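You operate a simulated robot arm through the tools that you are given. There is no shell and no other tool. Be economical: measure what you need, move in short steps, check, and stop when the job is done.

The job below is to be done with a simulated robot arm. You get a single attempt, and the scene is never put back.

JOB
Get the hot brush up to 200 degrees.
Fine: plug its stand into the grey socket before you switch that on; wait for the green lamp.
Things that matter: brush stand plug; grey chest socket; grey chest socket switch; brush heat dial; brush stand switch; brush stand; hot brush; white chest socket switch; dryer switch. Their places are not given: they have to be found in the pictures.

Only the result counts: the job must be done as asked and must still hold three seconds after the hand-in. Knocking over, shifting, dropping, spilling or breaking anything else fails it.

ROBOT AND FRAMES
A 6-joint arm with a two-finger parallel gripper, fixed in place. Base frame: the origin is at the foot of the arm, x ahead of it, y to its left, z up; the work surface is at about z = 0.9. Units: m, degrees, N and s.
With the tool pointing down near the work surface it reaches from about 0.36 to 0.82 m from the base axis. Its first joint turns from -166.0 to 166.0 degrees. Payload 3.91 kg.
The tool frame sits at the grasp point between the pads (the TCP): z along the fingers, y along the line on which they close. The tips reach 0.03 m beyond it. Largest opening 0.11 m; finger width 0.02, thickness 0.01; the body of the gripper, 0.048 by 0.112 m, starts 0.055 m behind the TCP.
Orientation is that of the tool frame in the base frame, as a unit quaternion [x, y, z, w]. With the fingers straight down and closing along the base's y, the tool's x points along the base's -x, its y along +y and its z along -z.

CONTROLS
- The arm moves only by the tool apply_moves. Its argument "commands" is a list of rows, each a list of 3 entries, a list of its own where there are three numbers: the shift along the base's x, y, z in m, then the turn, a rotation vector about the base's x, y, z in degrees, then the closure in counts, from 0 (fully open) to 255 (shut). In form: [[[dx, dy, dz], [rx, ry, rz], fingers], ...]. A call has 1 to 10 rows; each row is the pose to reach, as a shift and turn from the pose commanded when the call began. Rows are played at 5 a second. More than 0.05 m and 8.6 degrees between two rows, or a gripper value outside its range, and nothing of the call is played. Where a pose cannot be reached the arm comes as near as it can. A force on the tool above 40 N (or 10 N above the force at the start of the call, whichever is more), or a blocked arm, ends the call early, and 0.2 s more pass. The fingers move at their own pace (about 0.045 m/s each) and stop on an object; they squeeze with about 43 N. The grip force told is the motor's: it shows also when the fingers shut on nothing. Time passes only in rows, and 0.2 s behind the last, so rows that repeat a pose let the fingers close. The reply holds the time, the measured pose of the TCP, the force on the tool along the base axes, the opening and the grip force, in the units named above and with some noise.
- Cameras (640 x 400 px; columns grow to the right, rows downward): "scene" is fixed at [0.4008, 0.5011, 1.7207]; the picture's right is [-0.97, 0.23, 0.00], its down [0.11, 0.47, -0.88] and it looks along [-0.21, -0.85, -0.48] (base axes); focal length 320 px, centre (320, 200). "wrist" rides on the gripper at [-0.036, 0, -0.057] in the tool frame; the picture's right is [0.00, -1.00, 0.00], its down [0.97, 0.00, -0.24] and it looks along [0.24, 0.00, 0.97] (tool axes); focal length 218 px, centre (320, 200).
- capture(camera): a new picture of that camera. The clock stands still meanwhile.
- raise_lower(by): slides the trunk up (or, below 0, down) by that many m; the arm rides with it, the base frame stays. It gives what a move gives, with no picture.
- pixel_to_xyz(camera, pixels): for up to 12 pixels [column, row] of the newest picture of that camera ("zoom" is the newest enlarged one), the place [x, y, z] in the base frame of the surface seen there, good to about 0.003 m. The clock stands still meanwhile.
- close_up(camera, box): a new picture of the part [left, top, right, bottom] of that camera's present view, enlarged. The clock stands still meanwhile.
- hand_in(): hands the job in; it is judged then, once.

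Work in short steps. Measure before you move; look again where a grasp or a placing could have gone wrong, and mend it. You have 80 turns and 46 pictures in all, those below and enlarged ones among them. Open the gripper and draw the arm clear of the work before you hand the job in, unless the task says otherwise; then end with one line.

The tools are called after "Call:" as name(argument=value, ...) on one line, values as JSON. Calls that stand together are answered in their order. apply_moves: Moves the arm, as the interface text tells. Its arguments: {"type":"object","properties":{"commands":{"type":"array","items":{"type":"array"}}},"required":["commands"]} The other tools are called the same way: raise_lower (by) slides the trunk up or down; capture (camera) takes a picture; pixel_to_xyz (camera, pixels) gives the place of the surface under pixels of a picture; close_up (camera, box) takes an enlarged picture of a part of a camera's view; hand_in () hands the job in.

At the start:

```text
time_s: 0.0
eef_pos: [0.2193, -0.4505, 1.2974]
ee_rot: [0.0, 1.0, 0.0, 0.0]
contact_force: [0.1, 0.5, 1.0]
finger_gap: 0.11
grip_force: 0.1
trunk travel left (down, up): [-0.575, 0.035]
```

scene: 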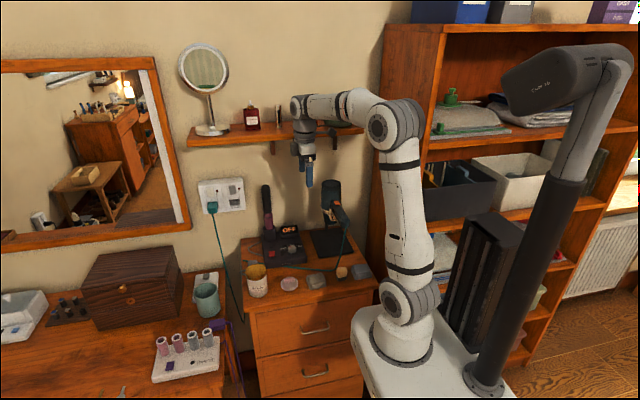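
wrist: 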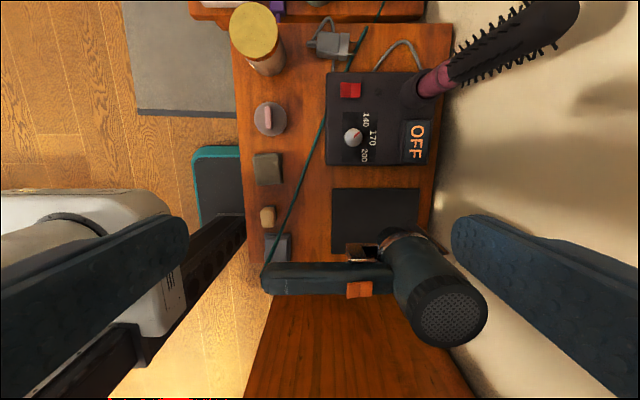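

The wrist view shows the brush stand near (380,120) with a red switch, a dial and a loose grey plug at (330,42). The wall plate is at (222,195) in the scene view. I enlarge both areas.

Call:
close_up(camera="scene", box=[180, 160, 280, 222])

Call:
close_up(camera="scene", box=[230, 180, 390, 300])

Call:
close_up(camera="wrist", box=[220, 0, 460, 150])

```text
6.40 times, centred on (230, 191) of scene
```

zoom: 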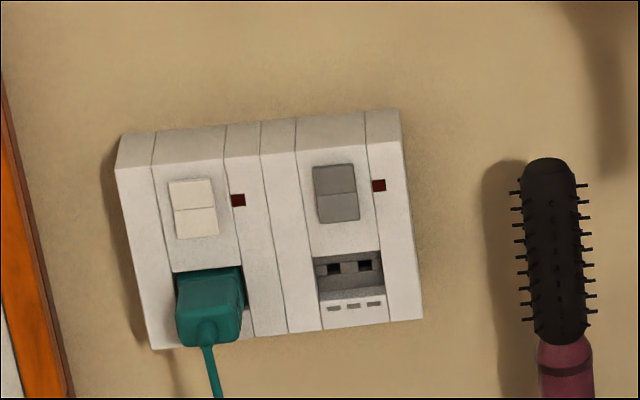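

```text
3.33 times, centred on (310, 240) of scene
```

zoom: 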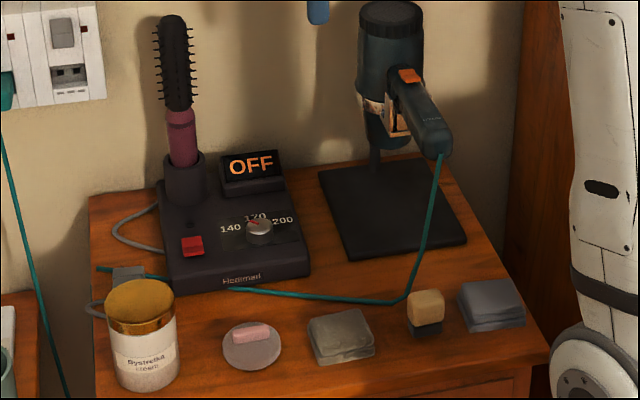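

```text
2.67 times, centred on (340, 75) of wrist
```

zoom: 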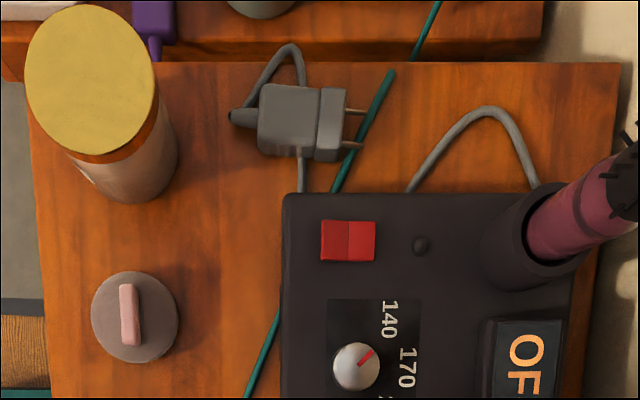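

The plug lies at zoom (290,120) with its prongs toward the wall. The dial (357,365) points at about 170, and the red switch is at (348,240). I measure these points.

Call:
pixel_to_xyz(camera="zoom", pixels=[[262, 118], [290, 90], [290, 120], [290, 150], [330, 120], [352, 112], [352, 145], [335, 240], [362, 240], [357, 365], [180, 130], [240, 220]])

Call:
close_up(camera="scene", box=[220, 170, 260, 220])

```text
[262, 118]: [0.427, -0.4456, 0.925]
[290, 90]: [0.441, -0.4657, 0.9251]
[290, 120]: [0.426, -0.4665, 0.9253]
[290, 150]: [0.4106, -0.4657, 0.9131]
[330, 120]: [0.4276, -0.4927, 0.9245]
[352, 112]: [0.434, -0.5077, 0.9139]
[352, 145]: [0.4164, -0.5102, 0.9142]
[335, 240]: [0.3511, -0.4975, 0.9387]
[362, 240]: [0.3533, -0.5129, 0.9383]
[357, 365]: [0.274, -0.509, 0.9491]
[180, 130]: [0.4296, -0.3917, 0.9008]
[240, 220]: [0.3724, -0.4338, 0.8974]
```

```text
8.00 times, centred on (240, 195) of scene
```

zoom: 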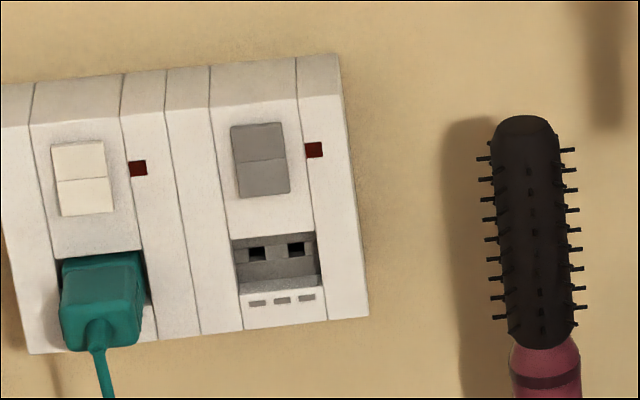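

The socket holes are at zoom (257,254) and (296,249), and the grey rocker is at (260,160). I measure the plate, holes and rocker.

Call:
pixel_to_xyz(camera="zoom", pixels=[[257, 254], [296, 249], [276, 268], [276, 285], [279, 300], [275, 220], [258, 143], [263, 178], [100, 260], [100, 310], [314, 150], [330, 280]])

```text
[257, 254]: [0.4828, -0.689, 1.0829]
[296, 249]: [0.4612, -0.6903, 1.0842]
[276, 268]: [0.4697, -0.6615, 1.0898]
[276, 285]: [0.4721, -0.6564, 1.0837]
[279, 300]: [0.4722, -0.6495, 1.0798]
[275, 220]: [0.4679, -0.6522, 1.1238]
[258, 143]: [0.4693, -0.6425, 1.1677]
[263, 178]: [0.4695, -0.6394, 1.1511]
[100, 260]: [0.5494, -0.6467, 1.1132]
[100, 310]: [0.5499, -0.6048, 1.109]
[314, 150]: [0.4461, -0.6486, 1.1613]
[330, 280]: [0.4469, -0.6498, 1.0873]
```

Next I need the clearances: the jar beside the plug, the shelf above the socket, and the stand. I measure them in the scene picture and the full wrist picture.

Call:
capture(camera="scene")

Call:
pixel_to_xyz(camera="scene", pixels=[[248, 270], [257, 266], [266, 268], [257, 285], [192, 144], [230, 140], [270, 137], [192, 139], [212, 132], [251, 127], [230, 160], [268, 200]])

Call:
pixel_to_xyz(camera="wrist", pixels=[[255, 8], [232, 30], [255, 55], [278, 30], [270, 118], [340, 70], [350, 76], [415, 130], [410, 75], [352, 137], [440, 80], [300, 90]])

```text
39 pictures are left
```

scene: 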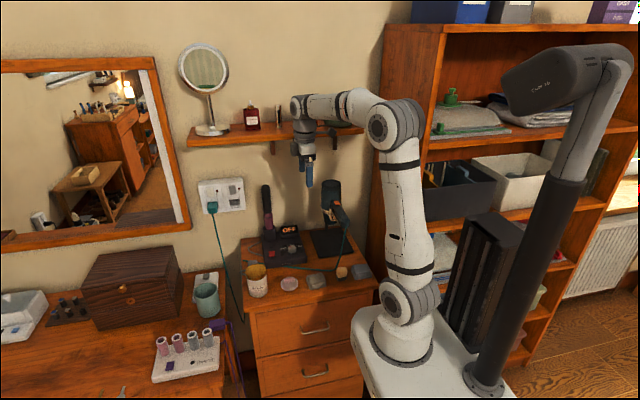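

```text
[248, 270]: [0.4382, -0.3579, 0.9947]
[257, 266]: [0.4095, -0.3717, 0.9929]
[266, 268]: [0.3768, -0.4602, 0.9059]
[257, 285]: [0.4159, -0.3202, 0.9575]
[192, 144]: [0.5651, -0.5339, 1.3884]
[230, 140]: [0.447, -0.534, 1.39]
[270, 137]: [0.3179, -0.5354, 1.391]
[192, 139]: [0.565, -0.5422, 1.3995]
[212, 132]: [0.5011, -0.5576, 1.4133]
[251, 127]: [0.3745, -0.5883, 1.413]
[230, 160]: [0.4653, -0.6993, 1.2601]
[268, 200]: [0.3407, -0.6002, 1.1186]
```

```text
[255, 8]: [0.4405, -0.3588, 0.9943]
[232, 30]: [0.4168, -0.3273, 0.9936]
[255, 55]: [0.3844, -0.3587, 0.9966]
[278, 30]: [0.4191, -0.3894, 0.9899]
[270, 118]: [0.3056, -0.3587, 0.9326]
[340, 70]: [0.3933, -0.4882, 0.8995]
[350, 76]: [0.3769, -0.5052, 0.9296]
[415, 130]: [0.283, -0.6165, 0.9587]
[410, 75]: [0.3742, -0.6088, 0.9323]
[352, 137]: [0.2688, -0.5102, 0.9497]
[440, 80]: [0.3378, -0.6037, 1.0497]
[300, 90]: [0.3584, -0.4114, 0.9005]
```

The jar (top z 0.995, near edge y −0.39) and the shelf (z 1.385, front edge y −0.534) limit the tilt, so I plan to grasp at about 30°. First I move out from under the shelf while turning the tool −85° about z.

Call:
apply_moves(commands=[[[0.0, 0.03, 0], [0, 0, -8.5], 0], [[0.02, 0.06, 0], [0, 0, -17], 0], [[0.05, 0.08, 0], [0, 0, -25.5], 0], [[0.08, 0.1, 0], [0, 0, -34], 0], [[0.11, 0.11, 0], [0, 0, -42.5], 0], [[0.14, 0.12, 0], [0, 0, -51], 0], [[0.17, 0.12, 0], [0, 0, -59.5], 0], [[0.2, 0.12, 0], [0, 0, -68], 0], [[0.22, 0.12, 0], [0, 0, -76.5], 0], [[0.25, 0.12, 0], [0, 0, -85], 0]])

```text
time_s: 2.2
eef_pos: [0.4707, -0.3297, 1.2982]
ee_rot: [0.676, 0.737, -0.001, -0.001]
contact_force: [0.0, 0.0, 0.3]
finger_gap: 0.1102
grip_force: 0.1
trunk travel left (down, up): [-0.575, 0.035]
```

The tool turned freely. I now finish the yaw and tilt 60° toward the wall so the wrist camera can look at the socket.

Call:
apply_moves(commands=[[[0, 0, -0.02], [-7.5, -0.33, -0.57], 0], [[0, 0, -0.04], [-15, -0.66, -1.14], 0], [[0, 0, -0.06], [-22.5, -0.98, -1.7], 0], [[0, 0, -0.08], [-30, -1.31, -2.27], 0], [[0, 0, -0.1], [-37.5, -1.64, -2.84], 0], [[0, 0, -0.12], [-45, -1.97, -3.4], 0], [[0, 0, -0.13], [-52.5, -2.29, -3.97], 0], [[0, 0, -0.13], [-59.96, -2.62, -4.54], 0]])

Call:
capture(camera="wrist")

```text
time_s: 4.0
eef_pos: [0.4692, -0.3283, 1.1672]
ee_rot: [0.612, 0.612, -0.354, 0.354]
contact_force: [-0.4, 1.0, -0.4]
finger_gap: 0.11
grip_force: 0.1
trunk travel left (down, up): [-0.575, 0.035]
```

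```text
38 pictures are left
```

wrist: 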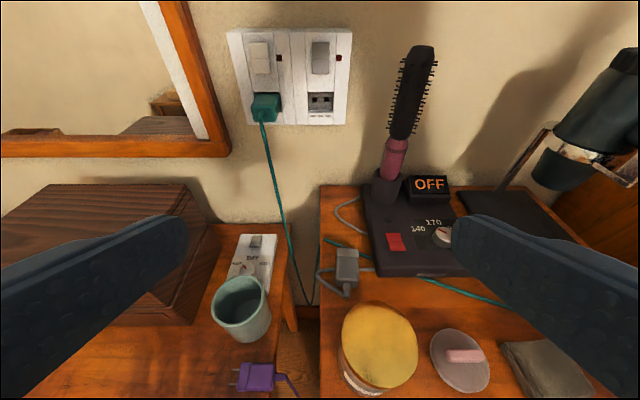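

The socket is at (320,100) and the plug at (347,268). I enlarge both.

Call:
close_up(camera="wrist", box=[280, 20, 360, 130])

Call:
pixel_to_xyz(camera="wrist", pixels=[[313, 100], [328, 100], [320, 107], [321, 115], [321, 85], [319, 50], [319, 65]])

Call:
close_up(camera="wrist", box=[310, 230, 390, 310])

```text
3.64 times, centred on (320, 75) of wrist
```

zoom: 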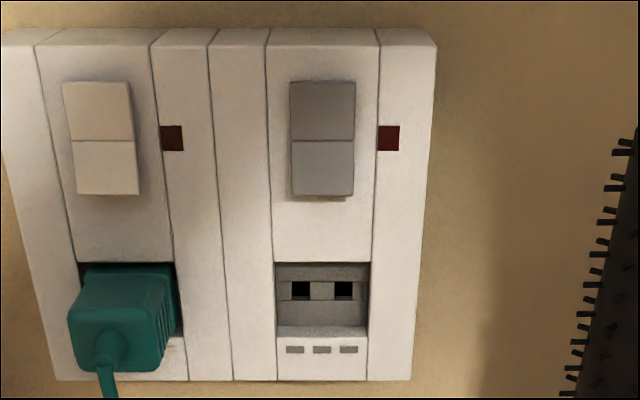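

```text
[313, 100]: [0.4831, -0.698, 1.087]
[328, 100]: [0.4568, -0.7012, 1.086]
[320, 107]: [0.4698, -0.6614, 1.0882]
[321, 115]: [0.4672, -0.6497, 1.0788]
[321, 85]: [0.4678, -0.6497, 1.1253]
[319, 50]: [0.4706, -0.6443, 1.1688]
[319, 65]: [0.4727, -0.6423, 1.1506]
```

```text
5.00 times, centred on (350, 270) of wrist
```

zoom: 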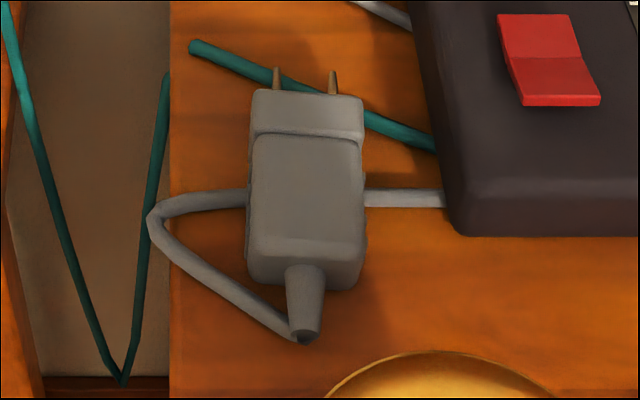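

The recess opening is about z 1.087–1.114, but the hole depth and height are still uncertain. I move closer and level with the socket for a better look.

Call:
apply_moves(commands=[[[0, -0.03, -0.03], [-5, 0, 0], 0], [[0, -0.06, -0.06], [-10, 0, 0], 0], [[0, -0.09, -0.085], [-15, 0, 0], 0], [[0, -0.12, -0.09], [-15, 0, 0], 0], [[0, -0.12, -0.09], [-15, 0, 0], 0]])

Call:
close_up(camera="wrist", box=[260, 20, 380, 160])

```text
time_s: 5.2
eef_pos: [0.4703, -0.4507, 1.0775]
ee_rot: [0.56, 0.561, -0.43, 0.431]
contact_force: [-0.3, -0.5, -0.6]
finger_gap: 0.11
grip_force: 0.0
trunk travel left (down, up): [-0.575, 0.035]
```

```text
2.86 times, centred on (320, 90) of wrist
```

zoom: 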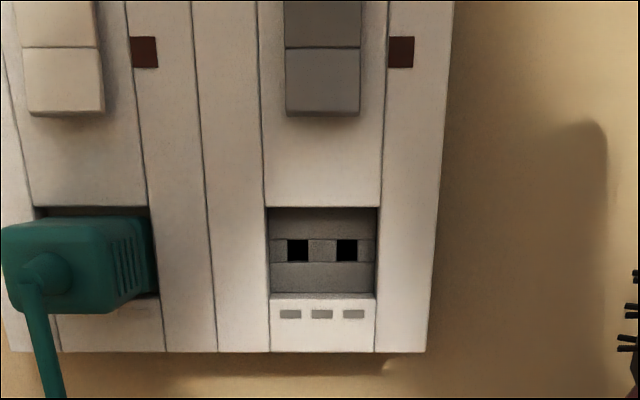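

Call:
pixel_to_xyz(camera="zoom", pixels=[[298, 250], [347, 250], [322, 224], [322, 250], [322, 277], [322, 292], [285, 250], [362, 250], [322, 200], [322, 303], [250, 250], [320, 85]])

```text
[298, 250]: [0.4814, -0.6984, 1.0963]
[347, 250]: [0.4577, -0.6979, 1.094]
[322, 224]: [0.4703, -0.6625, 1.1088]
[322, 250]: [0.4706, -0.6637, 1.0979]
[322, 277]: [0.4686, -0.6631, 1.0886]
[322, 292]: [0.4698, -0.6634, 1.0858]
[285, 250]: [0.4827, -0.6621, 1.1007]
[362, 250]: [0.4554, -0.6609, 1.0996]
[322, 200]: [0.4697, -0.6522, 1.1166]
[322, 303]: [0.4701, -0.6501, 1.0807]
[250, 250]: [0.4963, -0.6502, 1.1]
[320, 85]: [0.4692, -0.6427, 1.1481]
```

The recess back wall is at y −0.6625, and the hole centres are at x 0.478 and 0.461, z 1.0995. Now I go above the plug at 30° tilt with the fingers partly closed to about 0.054.

Call:
apply_moves(commands=[[[0, 0.01, 0.01], [7.5, 0, 0], 130], [[-0.01, 0.01, 0.02], [15, 0, 0], 130], [[-0.02, 0.0, 0.02], [22.5, 0, 0], 130], [[-0.03, -0.0, 0.02], [30, 0, 0], 130], [[-0.04, -0.01, 0.0], [37.5, 0, 0], 130], [[-0.044, -0.01, -0.02], [45, 0, 0], 130], [[-0.044, -0.01, -0.06], [45, 0, 0], 130], [[-0.044, -0.01, -0.09], [45, 0, 0], 130], [[-0.044, -0.01, -0.09], [45, 0, 0], 130]])

Call:
capture(camera="wrist")

Call:
close_up(camera="scene", box=[220, 210, 320, 290])

```text
time_s: 7.2
eef_pos: [0.4271, -0.4609, 0.9872]
ee_rot: [0.683, 0.683, -0.183, 0.183]
contact_force: [-0.8, -0.3, 0.5]
finger_gap: 0.0539
grip_force: 0.1
trunk travel left (down, up): [-0.575, 0.035]
```

```text
34 pictures are left
```

wrist: 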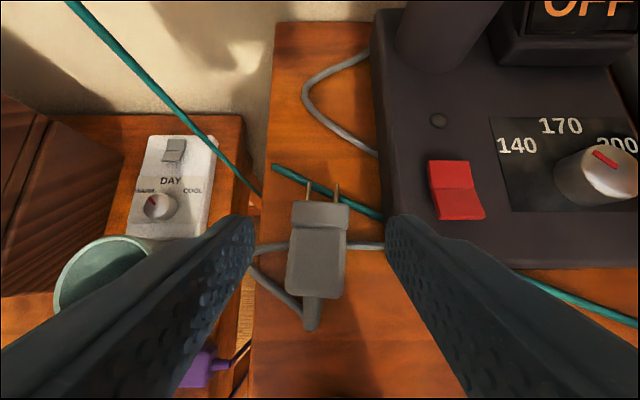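

```text
5.00 times, centred on (270, 250) of scene
```

zoom: 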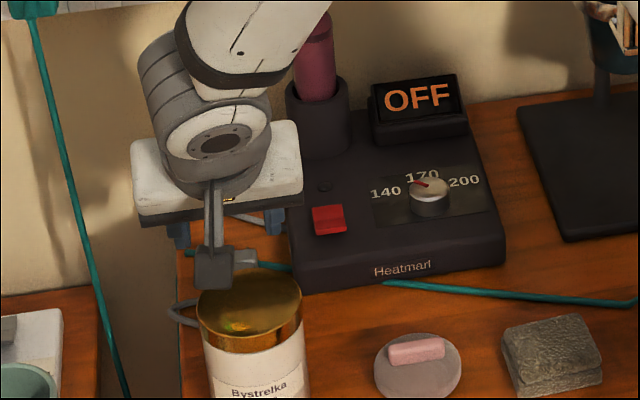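

The scene zoom shows a grey rod with a small box at (215,268), which may be part of the hand. I measure it and the plug before descending.

Call:
pixel_to_xyz(camera="zoom", pixels=[[215, 265], [205, 275], [215, 225], [243, 257], [215, 140], [160, 190], [275, 215], [250, 285], [215, 245], [280, 165]])

Call:
pixel_to_xyz(camera="wrist", pixels=[[294, 270], [316, 270], [340, 270], [317, 240], [318, 285], [318, 205], [309, 192], [337, 192], [378, 180], [385, 225], [295, 215], [346, 215]])

```text
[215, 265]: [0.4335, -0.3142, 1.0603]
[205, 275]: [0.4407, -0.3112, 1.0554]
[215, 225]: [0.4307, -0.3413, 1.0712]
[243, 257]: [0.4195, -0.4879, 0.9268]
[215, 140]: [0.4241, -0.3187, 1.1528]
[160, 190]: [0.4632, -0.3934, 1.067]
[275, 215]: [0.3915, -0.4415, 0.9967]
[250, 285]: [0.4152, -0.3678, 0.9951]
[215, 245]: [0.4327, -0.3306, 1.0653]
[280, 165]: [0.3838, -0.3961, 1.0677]
```

```text
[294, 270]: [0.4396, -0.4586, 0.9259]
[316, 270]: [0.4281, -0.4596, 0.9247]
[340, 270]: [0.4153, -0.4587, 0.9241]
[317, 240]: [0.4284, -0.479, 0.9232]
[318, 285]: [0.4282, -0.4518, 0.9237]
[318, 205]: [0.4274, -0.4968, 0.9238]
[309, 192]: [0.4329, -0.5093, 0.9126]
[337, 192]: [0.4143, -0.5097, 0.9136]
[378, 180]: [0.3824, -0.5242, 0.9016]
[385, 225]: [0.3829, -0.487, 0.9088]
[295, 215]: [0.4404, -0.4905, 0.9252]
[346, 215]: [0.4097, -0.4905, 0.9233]
```

That bracket sits on the tool's +x side and would come down right over the jar. I rise and spin the tool 180° about its own axis, so the bracket points to the wall side.

Call:
apply_moves(commands=[[[0, 0.01, 0.04], [0, 0, 0], 130], [[0, 0.03, 0.08], [0, 0, 0], 130], [[0, 0.06, 0.12], [0, 4, 6.93], 130], [[0, 0.06, 0.14], [0, 8, 13.86], 130], [[0, 0.06, 0.14], [0, 12, 20.78], 130], [[0, 0.06, 0.14], [0, 16, 27.71], 130], [[0, 0.06, 0.14], [0, 20, 34.64], 130], [[0, 0.06, 0.14], [0, 24, 41.57], 130], [[0, 0.06, 0.14], [0, 28, 48.5], 130], [[0, 0.06, 0.14], [0, 30, 51.96], 130]])

Call:
apply_moves(commands=[[[0, 0, 0], [0, 4, 6.93], 130], [[0, 0, 0], [0, 8, 13.86], 130], [[0, 0, 0], [0, 12, 20.78], 130], [[0, 0, 0], [0, 16, 27.71], 130], [[0, 0, 0], [0, 20, 34.64], 130], [[0, 0, 0], [0, 24, 41.57], 130], [[0, 0, 0], [0, 28, 48.5], 130], [[0, 0, 0], [0, 30, 51.96], 130]])

Call:
apply_moves(commands=[[[0, 0, 0], [0, 4, 6.93], 130], [[0, 0, 0], [0, 8, 13.86], 130], [[0, 0, 0], [0, 12, 20.78], 130], [[0, 0, 0], [0, 16, 27.71], 130], [[0, 0, 0], [0, 20, 34.64], 130], [[0, 0, 0], [0, 24, 41.57], 130], [[0, 0, 0], [0, 28, 48.5], 130], [[0, 0, 0], [0, 30, 51.96], 130]])

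Call:
close_up(camera="scene", box=[180, 120, 340, 300])

```text
time_s: 9.4
eef_pos: [0.4259, -0.3992, 1.1276]
ee_rot: [0.249, 0.933, -0.25, 0.066]
contact_force: [1.0, 1.2, 0.5]
finger_gap: 0.054
grip_force: 0.1
trunk travel left (down, up): [-0.575, 0.035]
```

```text
time_s: 11.2
eef_pos: [0.4242, -0.3993, 1.1283]
ee_rot: [-0.251, 0.933, -0.249, -0.067]
contact_force: [0.3, -0.4, 0.0]
finger_gap: 0.0539
grip_force: 0.0
trunk travel left (down, up): [-0.575, 0.035]
```

```text
time_s: 13.0
eef_pos: [0.425, -0.3994, 1.1275]
ee_rot: [0.684, -0.682, 0.182, 0.183]
contact_force: [-0.3, -1.1, 0.7]
finger_gap: 0.0539
grip_force: 0.1
trunk travel left (down, up): [-0.575, 0.035]
```

```text
2.22 times, centred on (260, 210) of scene
```

zoom: 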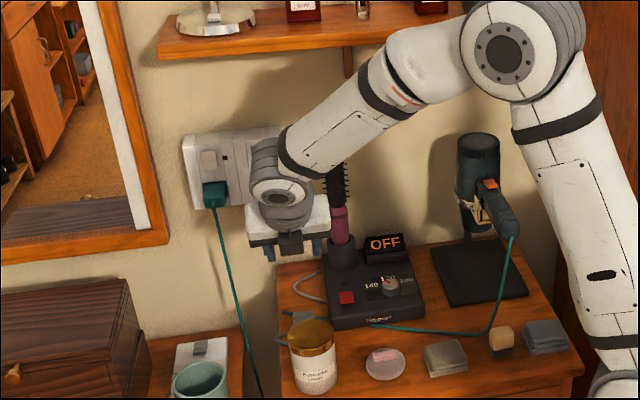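

The bracket is now on the far side. A small dark block shows under the hand at zoom (290,243), so I check it for jar clearance.

Call:
close_up(camera="scene", box=[230, 180, 280, 250])

Call:
pixel_to_xyz(camera="zoom", pixels=[[310, 185], [310, 200], [310, 215], [310, 226], [250, 150], [250, 185], [370, 160], [300, 100]])

```text
5.71 times, centred on (255, 215) of scene
```

zoom: 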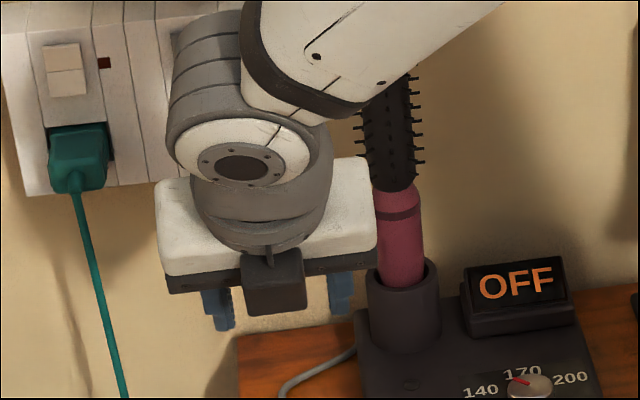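

```text
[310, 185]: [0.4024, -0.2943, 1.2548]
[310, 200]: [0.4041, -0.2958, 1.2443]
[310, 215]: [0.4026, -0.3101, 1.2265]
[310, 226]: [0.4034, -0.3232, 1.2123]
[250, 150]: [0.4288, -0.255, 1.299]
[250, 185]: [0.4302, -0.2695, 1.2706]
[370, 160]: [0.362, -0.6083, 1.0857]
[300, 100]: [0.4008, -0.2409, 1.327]
```

Call:
pixel_to_xyz(camera="zoom", pixels=[[275, 262], [250, 275], [275, 285], [300, 285], [275, 305], [275, 312], [200, 265], [350, 250], [200, 282], [240, 248]])

```text
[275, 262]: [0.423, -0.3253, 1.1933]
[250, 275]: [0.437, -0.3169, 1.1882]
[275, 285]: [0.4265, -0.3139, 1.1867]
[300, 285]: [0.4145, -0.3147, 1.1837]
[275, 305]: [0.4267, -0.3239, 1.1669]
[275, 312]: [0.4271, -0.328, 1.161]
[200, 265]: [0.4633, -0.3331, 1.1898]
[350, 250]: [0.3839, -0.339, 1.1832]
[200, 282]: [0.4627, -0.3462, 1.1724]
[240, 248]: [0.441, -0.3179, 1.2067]
```

The camera block would clip the jar at 30°, but at 20° tilt with the TCP at y −0.467 it clears by about 8 mm. I go to 20° above the plug and look again.

Call:
apply_moves(commands=[[[0, -0.02, -0.02], [5, 0, 0], 130], [[0.001, -0.04, -0.04], [10, 0, 0], 130], [[0.0015, -0.0676, -0.07], [10, 0, 0], 130], [[0.0015, -0.0676, -0.11], [10, 0, 0], 130], [[0.0015, -0.0676, -0.1425], [10, 0, 0], 130], [[0.0015, -0.0676, -0.1425], [10, 0, 0], 130]])

Call:
capture(camera="wrist")

Call:
close_up(camera="scene", box=[220, 210, 300, 290])

```text
time_s: 14.4
eef_pos: [0.4272, -0.4666, 0.9846]
ee_rot: [-0.696, 0.697, -0.123, -0.123]
contact_force: [0.3, -0.6, 0.0]
finger_gap: 0.054
grip_force: 0.1
trunk travel left (down, up): [-0.575, 0.035]
```

```text
30 pictures are left
```

wrist: 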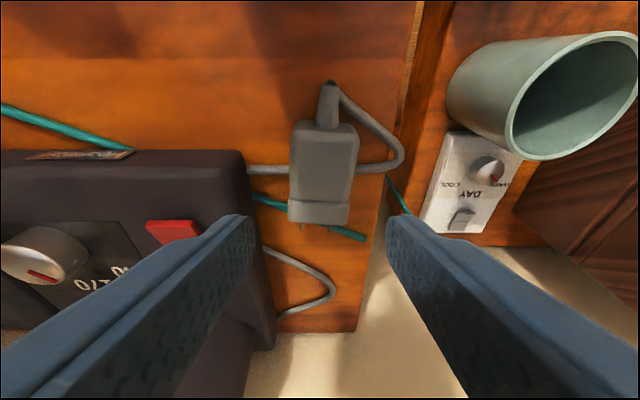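

```text
5.00 times, centred on (260, 250) of scene
```

zoom: 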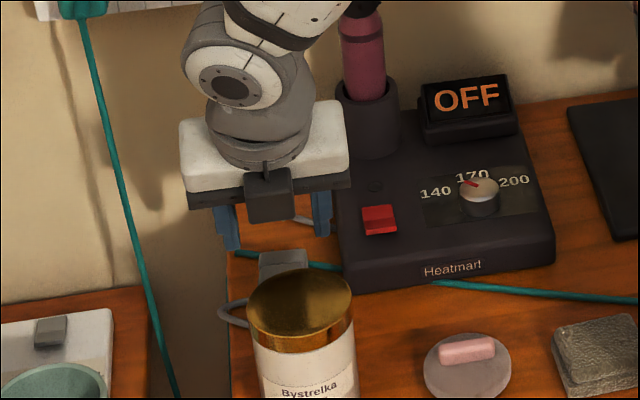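

The plug sits centred between the fingers (about column 322). I descend to z 0.934 in small rows.

Call:
apply_moves(commands=[[[0, 0, -0.02], [0, 0, 0], 130], [[0, 0, -0.035], [0, 0, 0], 130], [[0, 0, -0.045], [0, 0, 0], 130], [[0, 0, -0.0505], [0, 0, 0], 130], [[0, 0, -0.0505], [0, 0, 0], 130]])

Call:
close_up(camera="scene", box=[220, 210, 300, 290])

```text
time_s: 15.6
eef_pos: [0.4267, -0.4683, 0.9353]
ee_rot: [0.697, -0.696, 0.123, 0.123]
contact_force: [-0.2, -0.4, 0.8]
finger_gap: 0.0539
grip_force: 0.1
trunk travel left (down, up): [-0.575, 0.035]
```

```text
5.00 times, centred on (260, 250) of scene
```

zoom: 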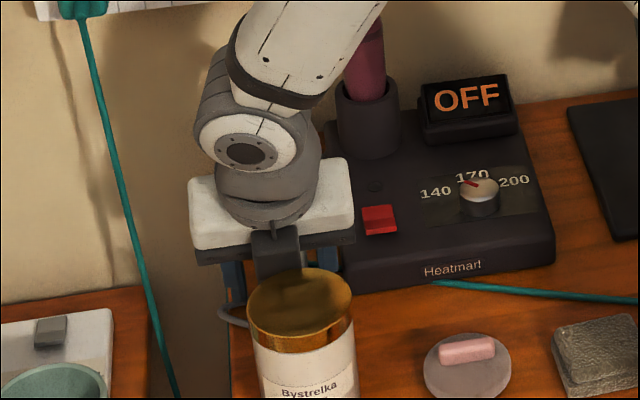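

No contact, and the jar has not moved. I close on the plug.

Call:
apply_moves(commands=[[[0, 0, 0], [0, 0, 0], 170], [[0, 0, 0], [0, 0, 0], 200], [[0, 0, 0], [0, 0, 0], 255], [[0, 0, 0], [0, 0, 0], 255], [[0, 0, 0], [0, 0, 0], 255], [[0, 0, 0], [0, 0, 0], 255]])

Call:
capture(camera="wrist")

```text
time_s: 17.0
eef_pos: [0.427, -0.4669, 0.9352]
ee_rot: [-0.696, 0.697, -0.122, -0.123]
contact_force: [-0.2, -0.3, 0.6]
finger_gap: 0.0346
grip_force: 42.5
trunk travel left (down, up): [-0.575, 0.035]
```

```text
27 pictures are left
```

wrist: 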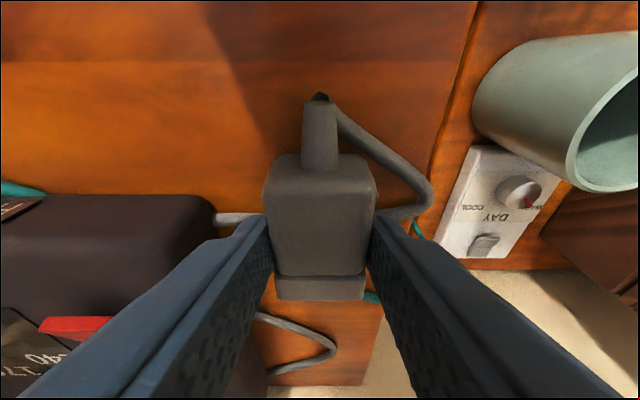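

The plug is gripped (gap 0.0346) and aligned. I lift it straight up, then move in front of the socket and look.

Call:
apply_moves(commands=[[[0, 0, 0.02], [0, 0, 0], 255], [[0, 0, 0.05], [0, 0, 0], 255], [[0, 0, 0.09], [0, 0, 0], 255], [[0.01, 0, 0.13], [0, 0, 0], 255], [[0.03, 0, 0.165], [0, 0, 0], 255], [[0.0425, -0.02, 0.1875], [0, 0, 0], 255], [[0.0425, -0.05, 0.1875], [0, 0, 0], 255], [[0.0425, -0.05, 0.1875], [0, 0, 0], 255]])

Call:
close_up(camera="scene", box=[200, 140, 300, 240])

Call:
capture(camera="wrist")

```text
time_s: 18.8
eef_pos: [0.4697, -0.5173, 1.1227]
ee_rot: [0.696, -0.696, 0.123, 0.122]
contact_force: [-0.4, -1.0, -0.1]
finger_gap: 0.0
grip_force: 37.6
trunk travel left (down, up): [-0.575, 0.035]
```

```text
4.00 times, centred on (250, 190) of scene
```

zoom: 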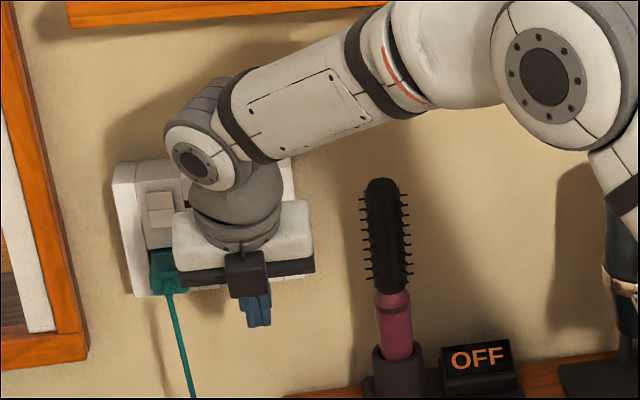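

```text
25 pictures are left
```

wrist: 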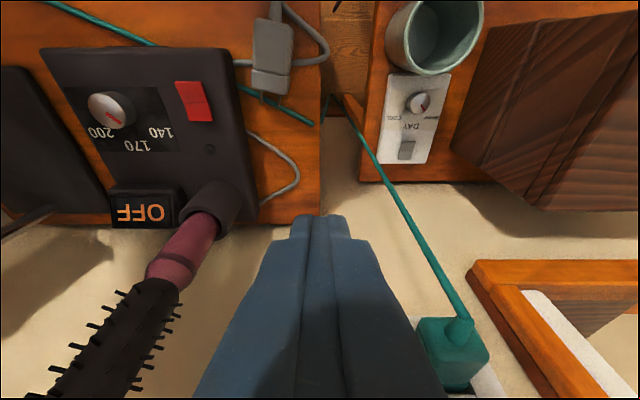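

The fingers are empty: the plug stayed on the chest at wrist (272,55). I measure where it lies now before gripping lower and lifting more slowly.

Call:
pixel_to_xyz(camera="wrist", pixels=[[256, 40], [274, 40], [291, 40], [272, 62], [254, 80], [270, 82], [287, 82], [275, 25], [300, 60], [230, 90]])

Call:
close_up(camera="wrist", box=[210, 0, 350, 120])

```text
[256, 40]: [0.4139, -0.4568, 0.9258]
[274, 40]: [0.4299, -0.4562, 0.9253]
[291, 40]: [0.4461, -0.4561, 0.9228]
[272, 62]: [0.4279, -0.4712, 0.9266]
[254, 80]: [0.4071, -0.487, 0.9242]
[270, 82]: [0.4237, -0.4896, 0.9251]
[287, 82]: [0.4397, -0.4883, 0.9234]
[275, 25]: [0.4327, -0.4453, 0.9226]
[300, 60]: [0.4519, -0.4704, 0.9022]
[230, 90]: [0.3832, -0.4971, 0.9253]
```

```text
3.33 times, centred on (280, 60) of wrist
```

zoom: 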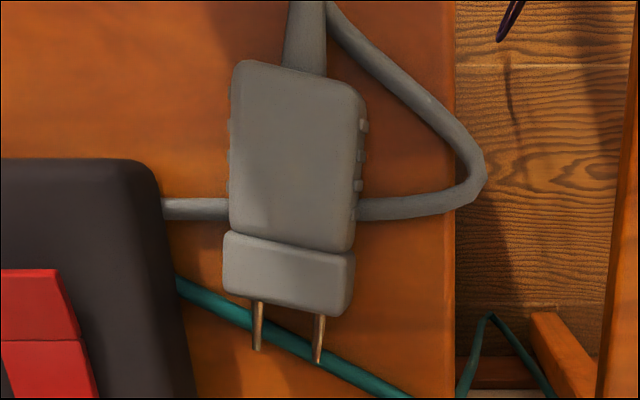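

I measure the plug's corners and prongs on this zoom to get its yaw.

Call:
pixel_to_xyz(camera="zoom", pixels=[[245, 70], [350, 92], [238, 222], [342, 242], [236, 245], [344, 262], [232, 288], [342, 306], [258, 345], [319, 355], [257, 310], [322, 322]])

```text
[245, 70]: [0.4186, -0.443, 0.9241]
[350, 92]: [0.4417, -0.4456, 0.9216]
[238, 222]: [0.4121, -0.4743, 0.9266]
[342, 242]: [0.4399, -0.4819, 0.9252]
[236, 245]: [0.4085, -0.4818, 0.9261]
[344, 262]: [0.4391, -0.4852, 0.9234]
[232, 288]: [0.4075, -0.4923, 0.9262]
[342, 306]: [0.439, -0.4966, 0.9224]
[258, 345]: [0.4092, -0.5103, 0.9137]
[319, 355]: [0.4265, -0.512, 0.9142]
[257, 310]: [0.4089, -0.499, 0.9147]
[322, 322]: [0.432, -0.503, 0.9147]
```

The plug has turned about −8° in yaw, and my last grip caught its wider front flange instead of the ribbed body. I back off and come over it again with matching yaw, 15° tilt and the fingers at 0.054.

Call:
apply_moves(commands=[[[0, 0.03, 0], [0, 0, 0], 255], [[-0.01, 0.0563, 0], [0, 0, 0], 130], [[-0.025, 0.0563, -0.02], [1.7, -0.12, -2.7], 130], [[-0.0417, 0.0563, -0.05], [3.3, -0.23, -5.3], 130], [[-0.0417, 0.0563, -0.09], [5, -0.35, -8], 130], [[-0.0417, 0.0563, -0.13], [5, -0.35, -8], 130], [[-0.0417, 0.0563, -0.1477], [5, -0.35, -8], 130], [[-0.0417, 0.0563, -0.1477], [5, -0.35, -8], 130]])

Call:
capture(camera="wrist")

```text
time_s: 20.6
eef_pos: [0.428, -0.4602, 0.975]
ee_rot: [-0.651, 0.748, -0.086, -0.099]
contact_force: [0.1, -0.6, -0.5]
finger_gap: 0.0537
grip_force: 0.1
trunk travel left (down, up): [-0.575, 0.035]
```

```text
23 pictures are left
```

wrist: 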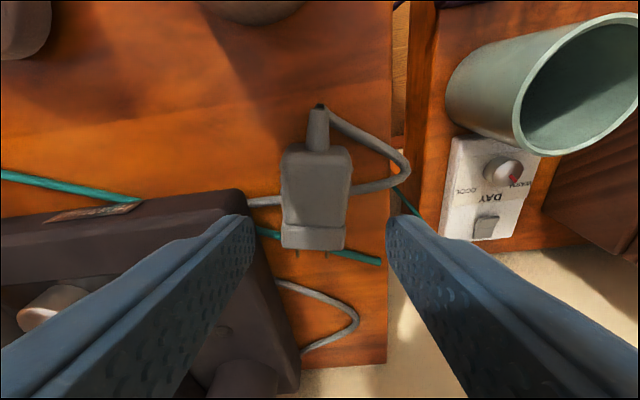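

The plug now lines up with the fingers. I lower to z 0.9325 and close.

Call:
apply_moves(commands=[[[-0.0015, 0, -0.02], [0, 0, 0], 130], [[-0.0015, 0, -0.033], [0, 0, 0], 130], [[-0.0015, 0, -0.0425], [0, 0, 0], 130], [[-0.0015, 0, -0.0425], [0, 0, 0], 170], [[-0.0015, 0, -0.0425], [0, 0, 0], 220], [[-0.0015, 0, -0.0425], [0, 0, 0], 255], [[-0.0015, 0, -0.0425], [0, 0, 0], 255], [[-0.0015, 0, -0.0425], [0, 0, 0], 255], [[-0.0015, 0, -0.0425], [0, 0, 0], 255]])

Call:
apply_moves(commands=[[[0, 0, 0.003], [0, 0, 0], 255], [[0, 0, 0.007], [0, 0, 0], 255], [[0, 0, 0.012], [0, 0, 0], 255], [[0, 0, 0.018], [0, 0, 0], 255], [[0, 0, 0.025], [0, 0, 0], 255], [[0, 0, 0.025], [0, 0, 0], 255]])

Call:
capture(camera="wrist")

```text
time_s: 22.6
eef_pos: [0.4271, -0.4607, 0.9312]
ee_rot: [-0.65, 0.749, -0.086, -0.099]
contact_force: [-0.2, 0.4, 0.8]
finger_gap: 0.0351
grip_force: 42.6
trunk travel left (down, up): [-0.575, 0.035]
```

```text
time_s: 24.0
eef_pos: [0.4271, -0.4605, 0.9569]
ee_rot: [-0.651, 0.748, -0.085, -0.099]
contact_force: [-0.5, 0.4, -0.1]
finger_gap: 0.0352
grip_force: 43.0
trunk travel left (down, up): [-0.575, 0.035]
```

```text
22 pictures are left
```

wrist: 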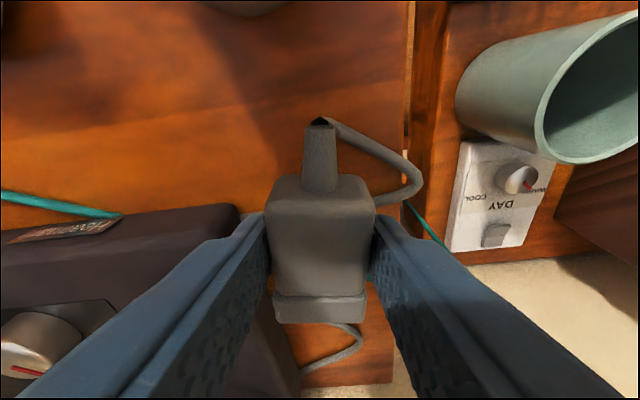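

The plug is lifting with the gripper (gap 0.0352). I raise it slowly, undo the yaw, and hold in front of the socket.

Call:
apply_moves(commands=[[[0, 0, 0.01], [0, 0, 0], 255], [[0, 0, 0.025], [0, 0, 0], 255], [[0, 0, 0.04], [0, 0, 0], 255], [[0, 0, 0.055], [0, 0, 0], 255], [[0.005, 0, 0.07], [0, 0, 1.5], 255], [[0.01, 0, 0.085], [0, 0, 3], 255], [[0.016, 0, 0.1], [0, 0, 4.5], 255], [[0.022, 0, 0.115], [0, 0, 6], 255], [[0.028, 0, 0.13], [0, 0, 7], 255], [[0.034, 0, 0.14], [0, 0, 8], 255]])

Call:
apply_moves(commands=[[[0.004, -0.01, 0.01], [0, 0, 0], 255], [[0.0085, -0.025, 0.02], [0, 0, 0], 255], [[0.0085, -0.04, 0.022], [0, 0, 0], 255], [[0.0085, -0.05, 0.022], [0, 0, 0], 255], [[0.0085, -0.05, 0.022], [0, 0, 0], 255]])

Call:
close_up(camera="scene", box=[200, 130, 300, 230])

Call:
capture(camera="wrist")

```text
time_s: 26.2
eef_pos: [0.4597, -0.4604, 1.098]
ee_rot: [0.701, -0.701, 0.092, 0.093]
contact_force: [0.0, 0.2, -0.9]
finger_gap: 0.0351
grip_force: 43.0
trunk travel left (down, up): [-0.575, 0.035]
```

```text
time_s: 27.4
eef_pos: [0.4692, -0.5103, 1.1197]
ee_rot: [-0.701, 0.701, -0.092, -0.092]
contact_force: [-0.5, -0.7, -1.3]
finger_gap: 0.0352
grip_force: 43.2
trunk travel left (down, up): [-0.575, 0.035]
```

```text
4.00 times, centred on (250, 180) of scene
```

zoom: 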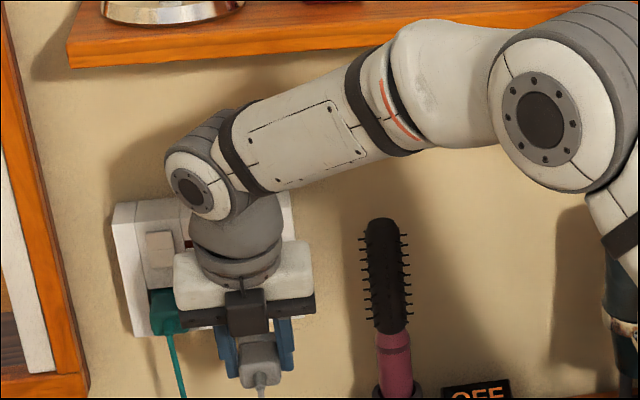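

```text
20 pictures are left
```

wrist: 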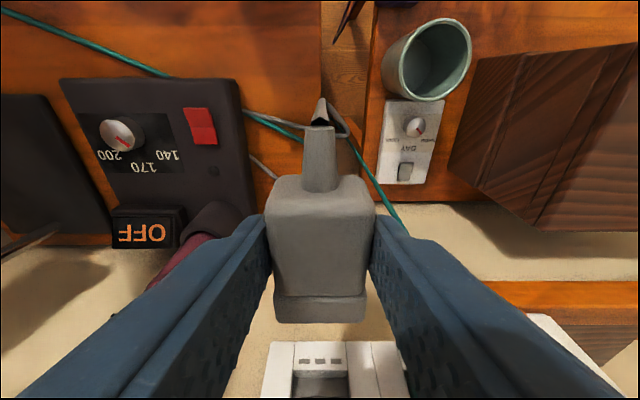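

The plug is held and the recess shows below it at wrist (322,385). I measure plug position and arm–shelf clearance.

Call:
pixel_to_xyz(camera="zoom", pixels=[[210, 118], [170, 150], [300, 100], [420, 40], [258, 350], [243, 378], [272, 375], [258, 368], [258, 60]])

Call:
pixel_to_xyz(camera="wrist", pixels=[[320, 200], [320, 230], [320, 270], [320, 290], [320, 310], [320, 318], [275, 310], [365, 310], [300, 383], [345, 383]])

```text
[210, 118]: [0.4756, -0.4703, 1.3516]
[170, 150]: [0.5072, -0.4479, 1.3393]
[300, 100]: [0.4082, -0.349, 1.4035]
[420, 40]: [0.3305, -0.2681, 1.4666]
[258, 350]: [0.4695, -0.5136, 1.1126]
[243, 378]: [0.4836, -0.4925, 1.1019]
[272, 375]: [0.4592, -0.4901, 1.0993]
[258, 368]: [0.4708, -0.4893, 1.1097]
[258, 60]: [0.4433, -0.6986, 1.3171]
```

```text
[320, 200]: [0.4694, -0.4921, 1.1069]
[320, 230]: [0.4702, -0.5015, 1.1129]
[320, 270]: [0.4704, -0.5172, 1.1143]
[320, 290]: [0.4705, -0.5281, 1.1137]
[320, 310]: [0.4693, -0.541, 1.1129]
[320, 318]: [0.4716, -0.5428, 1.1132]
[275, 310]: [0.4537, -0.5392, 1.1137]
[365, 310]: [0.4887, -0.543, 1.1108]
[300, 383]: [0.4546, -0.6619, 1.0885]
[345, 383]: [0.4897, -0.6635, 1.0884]
```

The plug top is at z 1.113 and level, so it needs about 1.5 mm down to match the recess. The forearm would pass only about 1 cm under the shelf edge, so I lower the trunk 0.12 and raise the arm the same amount to flatten it.

Call:
raise_lower(by=-0.12)

Call:
apply_moves(commands=[[[0, 0, 0.01], [0, 0, 0], 255], [[0, 0, 0.025], [0, 0, 0], 255], [[0, 0, 0.04], [0, 0, 0], 255], [[0, 0, 0.055], [0, 0, 0], 255], [[0, 0, 0.07], [0, 0, 0], 255], [[0, 0, 0.085], [0, 0, 0], 255], [[0, 0, 0.1], [0, 0, 0], 255], [[0, 0, 0.11], [0, 0, 0], 255], [[0, 0, 0.1185], [0, 0, 0], 255], [[0, 0, 0.1185], [0, 0, 0], 255]])

Call:
close_up(camera="scene", box=[200, 130, 300, 230])

```text
time_s: 28.9
eef_pos: [0.4692, -0.5106, 0.9999]
ee_rot: [-0.701, 0.701, -0.093, -0.092]
contact_force: [-0.6, -0.2, 0.1]
finger_gap: 0.0351
grip_force: 43.2
trunk travel left (down, up): [-0.455, 0.155]
```

```text
time_s: 31.1
eef_pos: [0.4688, -0.5106, 1.1182]
ee_rot: [-0.701, 0.701, -0.092, -0.093]
contact_force: [-0.4, 0.7, -0.7]
finger_gap: 0.0349
grip_force: 43.2
trunk travel left (down, up): [-0.455, 0.155]
```

```text
4.00 times, centred on (250, 180) of scene
```

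zoom: 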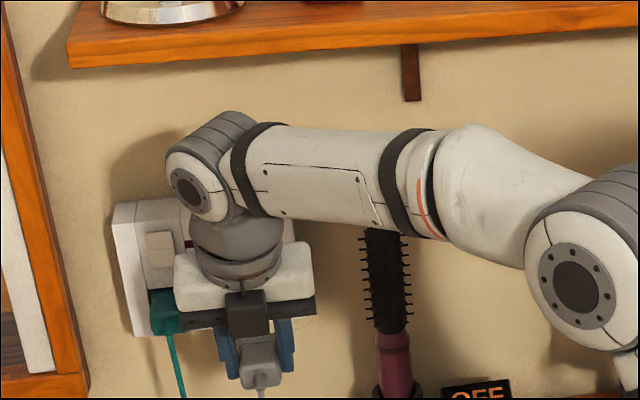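

The forearm is now flat and clear of the shelf. I advance 9 cm so the prong tips are just short of the holes, and check alignment.

Call:
apply_moves(commands=[[[0.0005, -0.015, 0], [0, 0, 0], 255], [[0.0005, -0.03, 0], [0, 0, 0], 255], [[0.0005, -0.045, 0], [0, 0, 0], 255], [[0.0005, -0.06, 0], [0, 0, 0], 255], [[0.0005, -0.075, 0], [0, 0, 0], 255], [[0.0005, -0.085, 0], [0, 0, 0], 255], [[0.0005, -0.09, 0], [0, 0, 0], 255], [[0.0005, -0.09, 0], [0, 0, 0], 255]])

Call:
capture(camera="wrist")

Call:
close_up(camera="scene", box=[210, 180, 270, 220])

```text
time_s: 32.9
eef_pos: [0.4697, -0.6023, 1.1176]
ee_rot: [-0.701, 0.701, -0.093, -0.092]
contact_force: [-0.2, -0.4, -1.5]
finger_gap: 0.0351
grip_force: 43.1
trunk travel left (down, up): [-0.455, 0.155]
```

```text
18 pictures are left
```

wrist: 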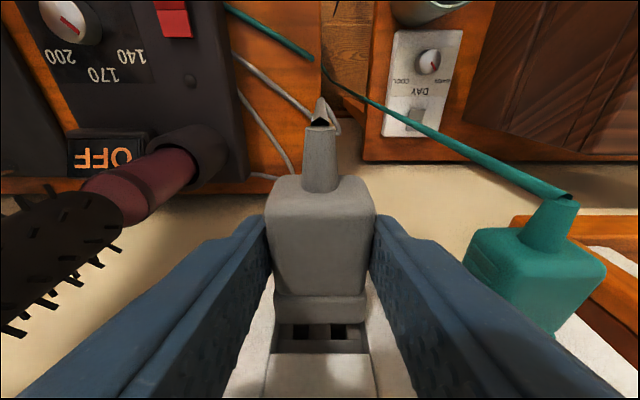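

```text
10.00 times, centred on (240, 200) of scene
```

zoom: 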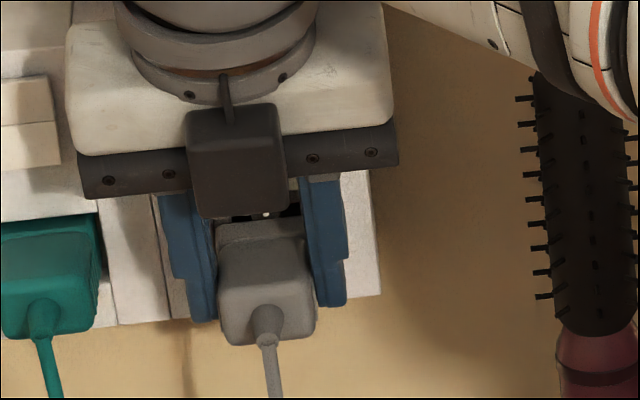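

Recess and holes are centred on the plug (columns 302 and 338 about 320), and the hole height works out at z ≈ 1.100. I raise 0.8 mm and push in gently.

Call:
apply_moves(commands=[[[0, 0, 0.0008], [0, 0, 0], 255], [[0, -0.005, 0.0008], [0, 0, 0], 255], [[0, -0.01, 0.0008], [0, 0, 0], 255], [[0, -0.014, 0.0008], [0, 0, 0], 255], [[0, -0.018, 0.0008], [0, 0, 0], 255]])

Call:
capture(camera="wrist")

```text
time_s: 34.1
eef_pos: [0.4689, -0.6195, 1.1189]
ee_rot: [0.701, -0.701, 0.093, 0.093]
contact_force: [0.3, 0.4, -0.9]
finger_gap: 0.0352
grip_force: 42.6
trunk travel left (down, up): [-0.455, 0.155]
```

```text
16 pictures are left
```

wrist: 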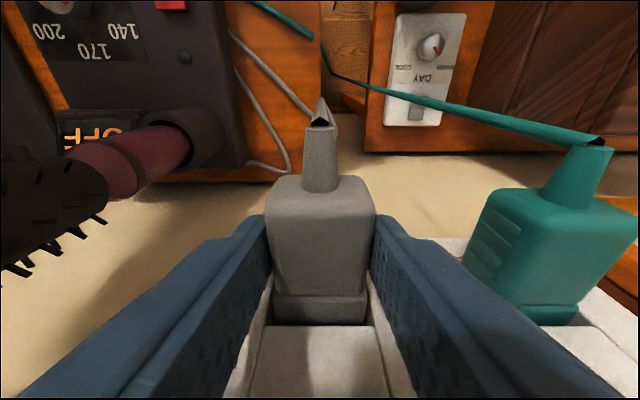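

The prongs entered without resistance. I push the remaining distance.

Call:
apply_moves(commands=[[[0, -0.004, 0], [0, 0, 0], 255], [[0, -0.007, 0], [0, 0, 0], 255], [[0, -0.009, 0], [0, 0, 0], 255], [[0, -0.011, 0], [0, 0, 0], 255]])

Call:
capture(camera="wrist")

```text
time_s: 35.1
eef_pos: [0.4689, -0.6259, 1.1194]
ee_rot: [-0.701, 0.701, -0.09, -0.092]
contact_force: [-6.9, 31.8, -8.1]
finger_gap: 0.0356
grip_force: 42.9
trunk travel left (down, up): [-0.455, 0.155]
```

```text
15 pictures are left
```

wrist: 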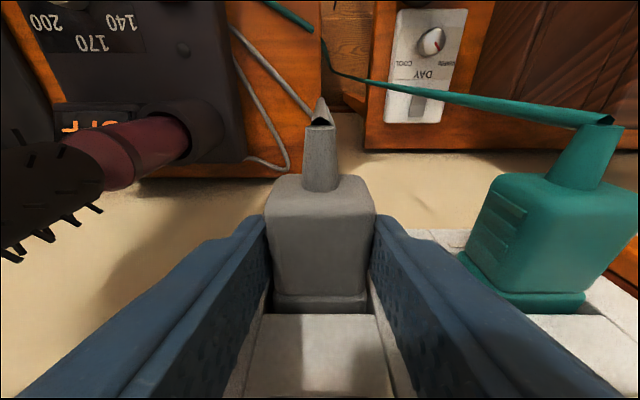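

There is 32 N of resistance at y −0.626, so the plug is seated or nearly so. I compare its depth with the green plug's.

Call:
pixel_to_xyz(camera="wrist", pixels=[[320, 205], [320, 260], [320, 290], [320, 308], [320, 330], [560, 220], [550, 285], [545, 298], [500, 180], [545, 320]])

```text
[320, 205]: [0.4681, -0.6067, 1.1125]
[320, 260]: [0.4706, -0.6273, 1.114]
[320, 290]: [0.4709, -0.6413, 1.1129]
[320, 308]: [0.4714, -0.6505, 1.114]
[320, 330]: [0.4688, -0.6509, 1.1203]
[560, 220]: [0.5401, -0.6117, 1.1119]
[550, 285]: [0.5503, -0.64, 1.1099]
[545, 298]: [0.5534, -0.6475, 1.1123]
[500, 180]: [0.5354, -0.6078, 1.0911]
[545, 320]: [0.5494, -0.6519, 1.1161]
```

The neck is at y −0.642, the same depth as the green plug (−0.640), so it is fully seated. I release and back straight off.

Call:
apply_moves(commands=[[[0, 0.009, 0], [0, 0, 0], 190], [[0, 0.009, 0], [0, 0, 0], 140], [[0, 0.009, 0], [0, 0, 0], 130], [[0, 0.009, 0], [0, 0, 0], 130], [[0, 0.03, 0], [0, 0, 0], 130], [[0, 0.06, 0], [0, 0, 0], 130], [[0, 0.1, 0], [0, 0, 0], 130], [[0, 0.14, 0], [0, 0, 0], 130], [[0, 0.18, 0], [0, 0, 0], 130], [[0, 0.22, 0], [0, 0, 0], 255]])

Call:
close_up(camera="scene", box=[190, 160, 290, 222])

```text
time_s: 37.3
eef_pos: [0.4684, -0.4093, 1.1206]
ee_rot: [-0.7, 0.701, -0.093, -0.094]
contact_force: [-0.4, 0.3, 1.5]
finger_gap: 0.0188
grip_force: 0.1
trunk travel left (down, up): [-0.455, 0.155]
```

```text
6.40 times, centred on (240, 191) of scene
```

zoom: 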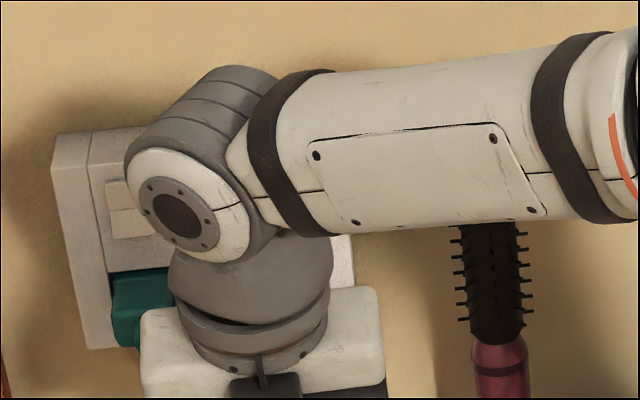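

The arm now hides the socket. I close the fingers, tilt to 45°, and move in front of the grey rocker (x 0.4695, lower half z ≈ 1.147), then check the plug and rocker with the wrist camera.

Call:
apply_moves(commands=[[[0, 0, 0.01], [-7.5, 0, 0], 255], [[0, 0, 0.02], [-15, 0, 0], 255], [[0.001, -0.02, 0.03], [-22.5, 0, 0], 255], [[0.0015, -0.05, 0.0405], [-30, 0, 0], 255], [[0.0015, -0.08, 0.0405], [-30, 0, 0], 255], [[0.0015, -0.11, 0.0405], [-30, 0, 0], 255], [[0.0015, -0.11, 0.0405], [-30, 0, 0], 255]])

Call:
capture(camera="wrist")

```text
time_s: 38.9
eef_pos: [0.4706, -0.5209, 1.16]
ee_rot: [0.653, -0.653, 0.27, 0.271]
contact_force: [0.0, -0.6, 0.1]
finger_gap: 0.0
grip_force: 37.6
trunk travel left (down, up): [-0.455, 0.155]
```

```text
13 pictures are left
```

wrist: 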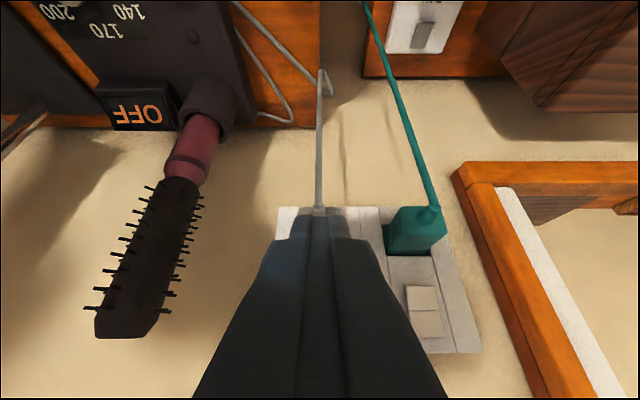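

The fingers hide the plug from here, so I use the scene camera.

Call:
close_up(camera="scene", box=[195, 160, 275, 222])

```text
6.45 times, centred on (235, 191) of scene
```

zoom: 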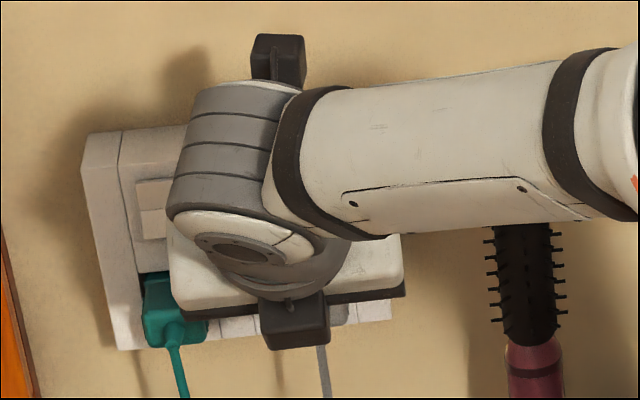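

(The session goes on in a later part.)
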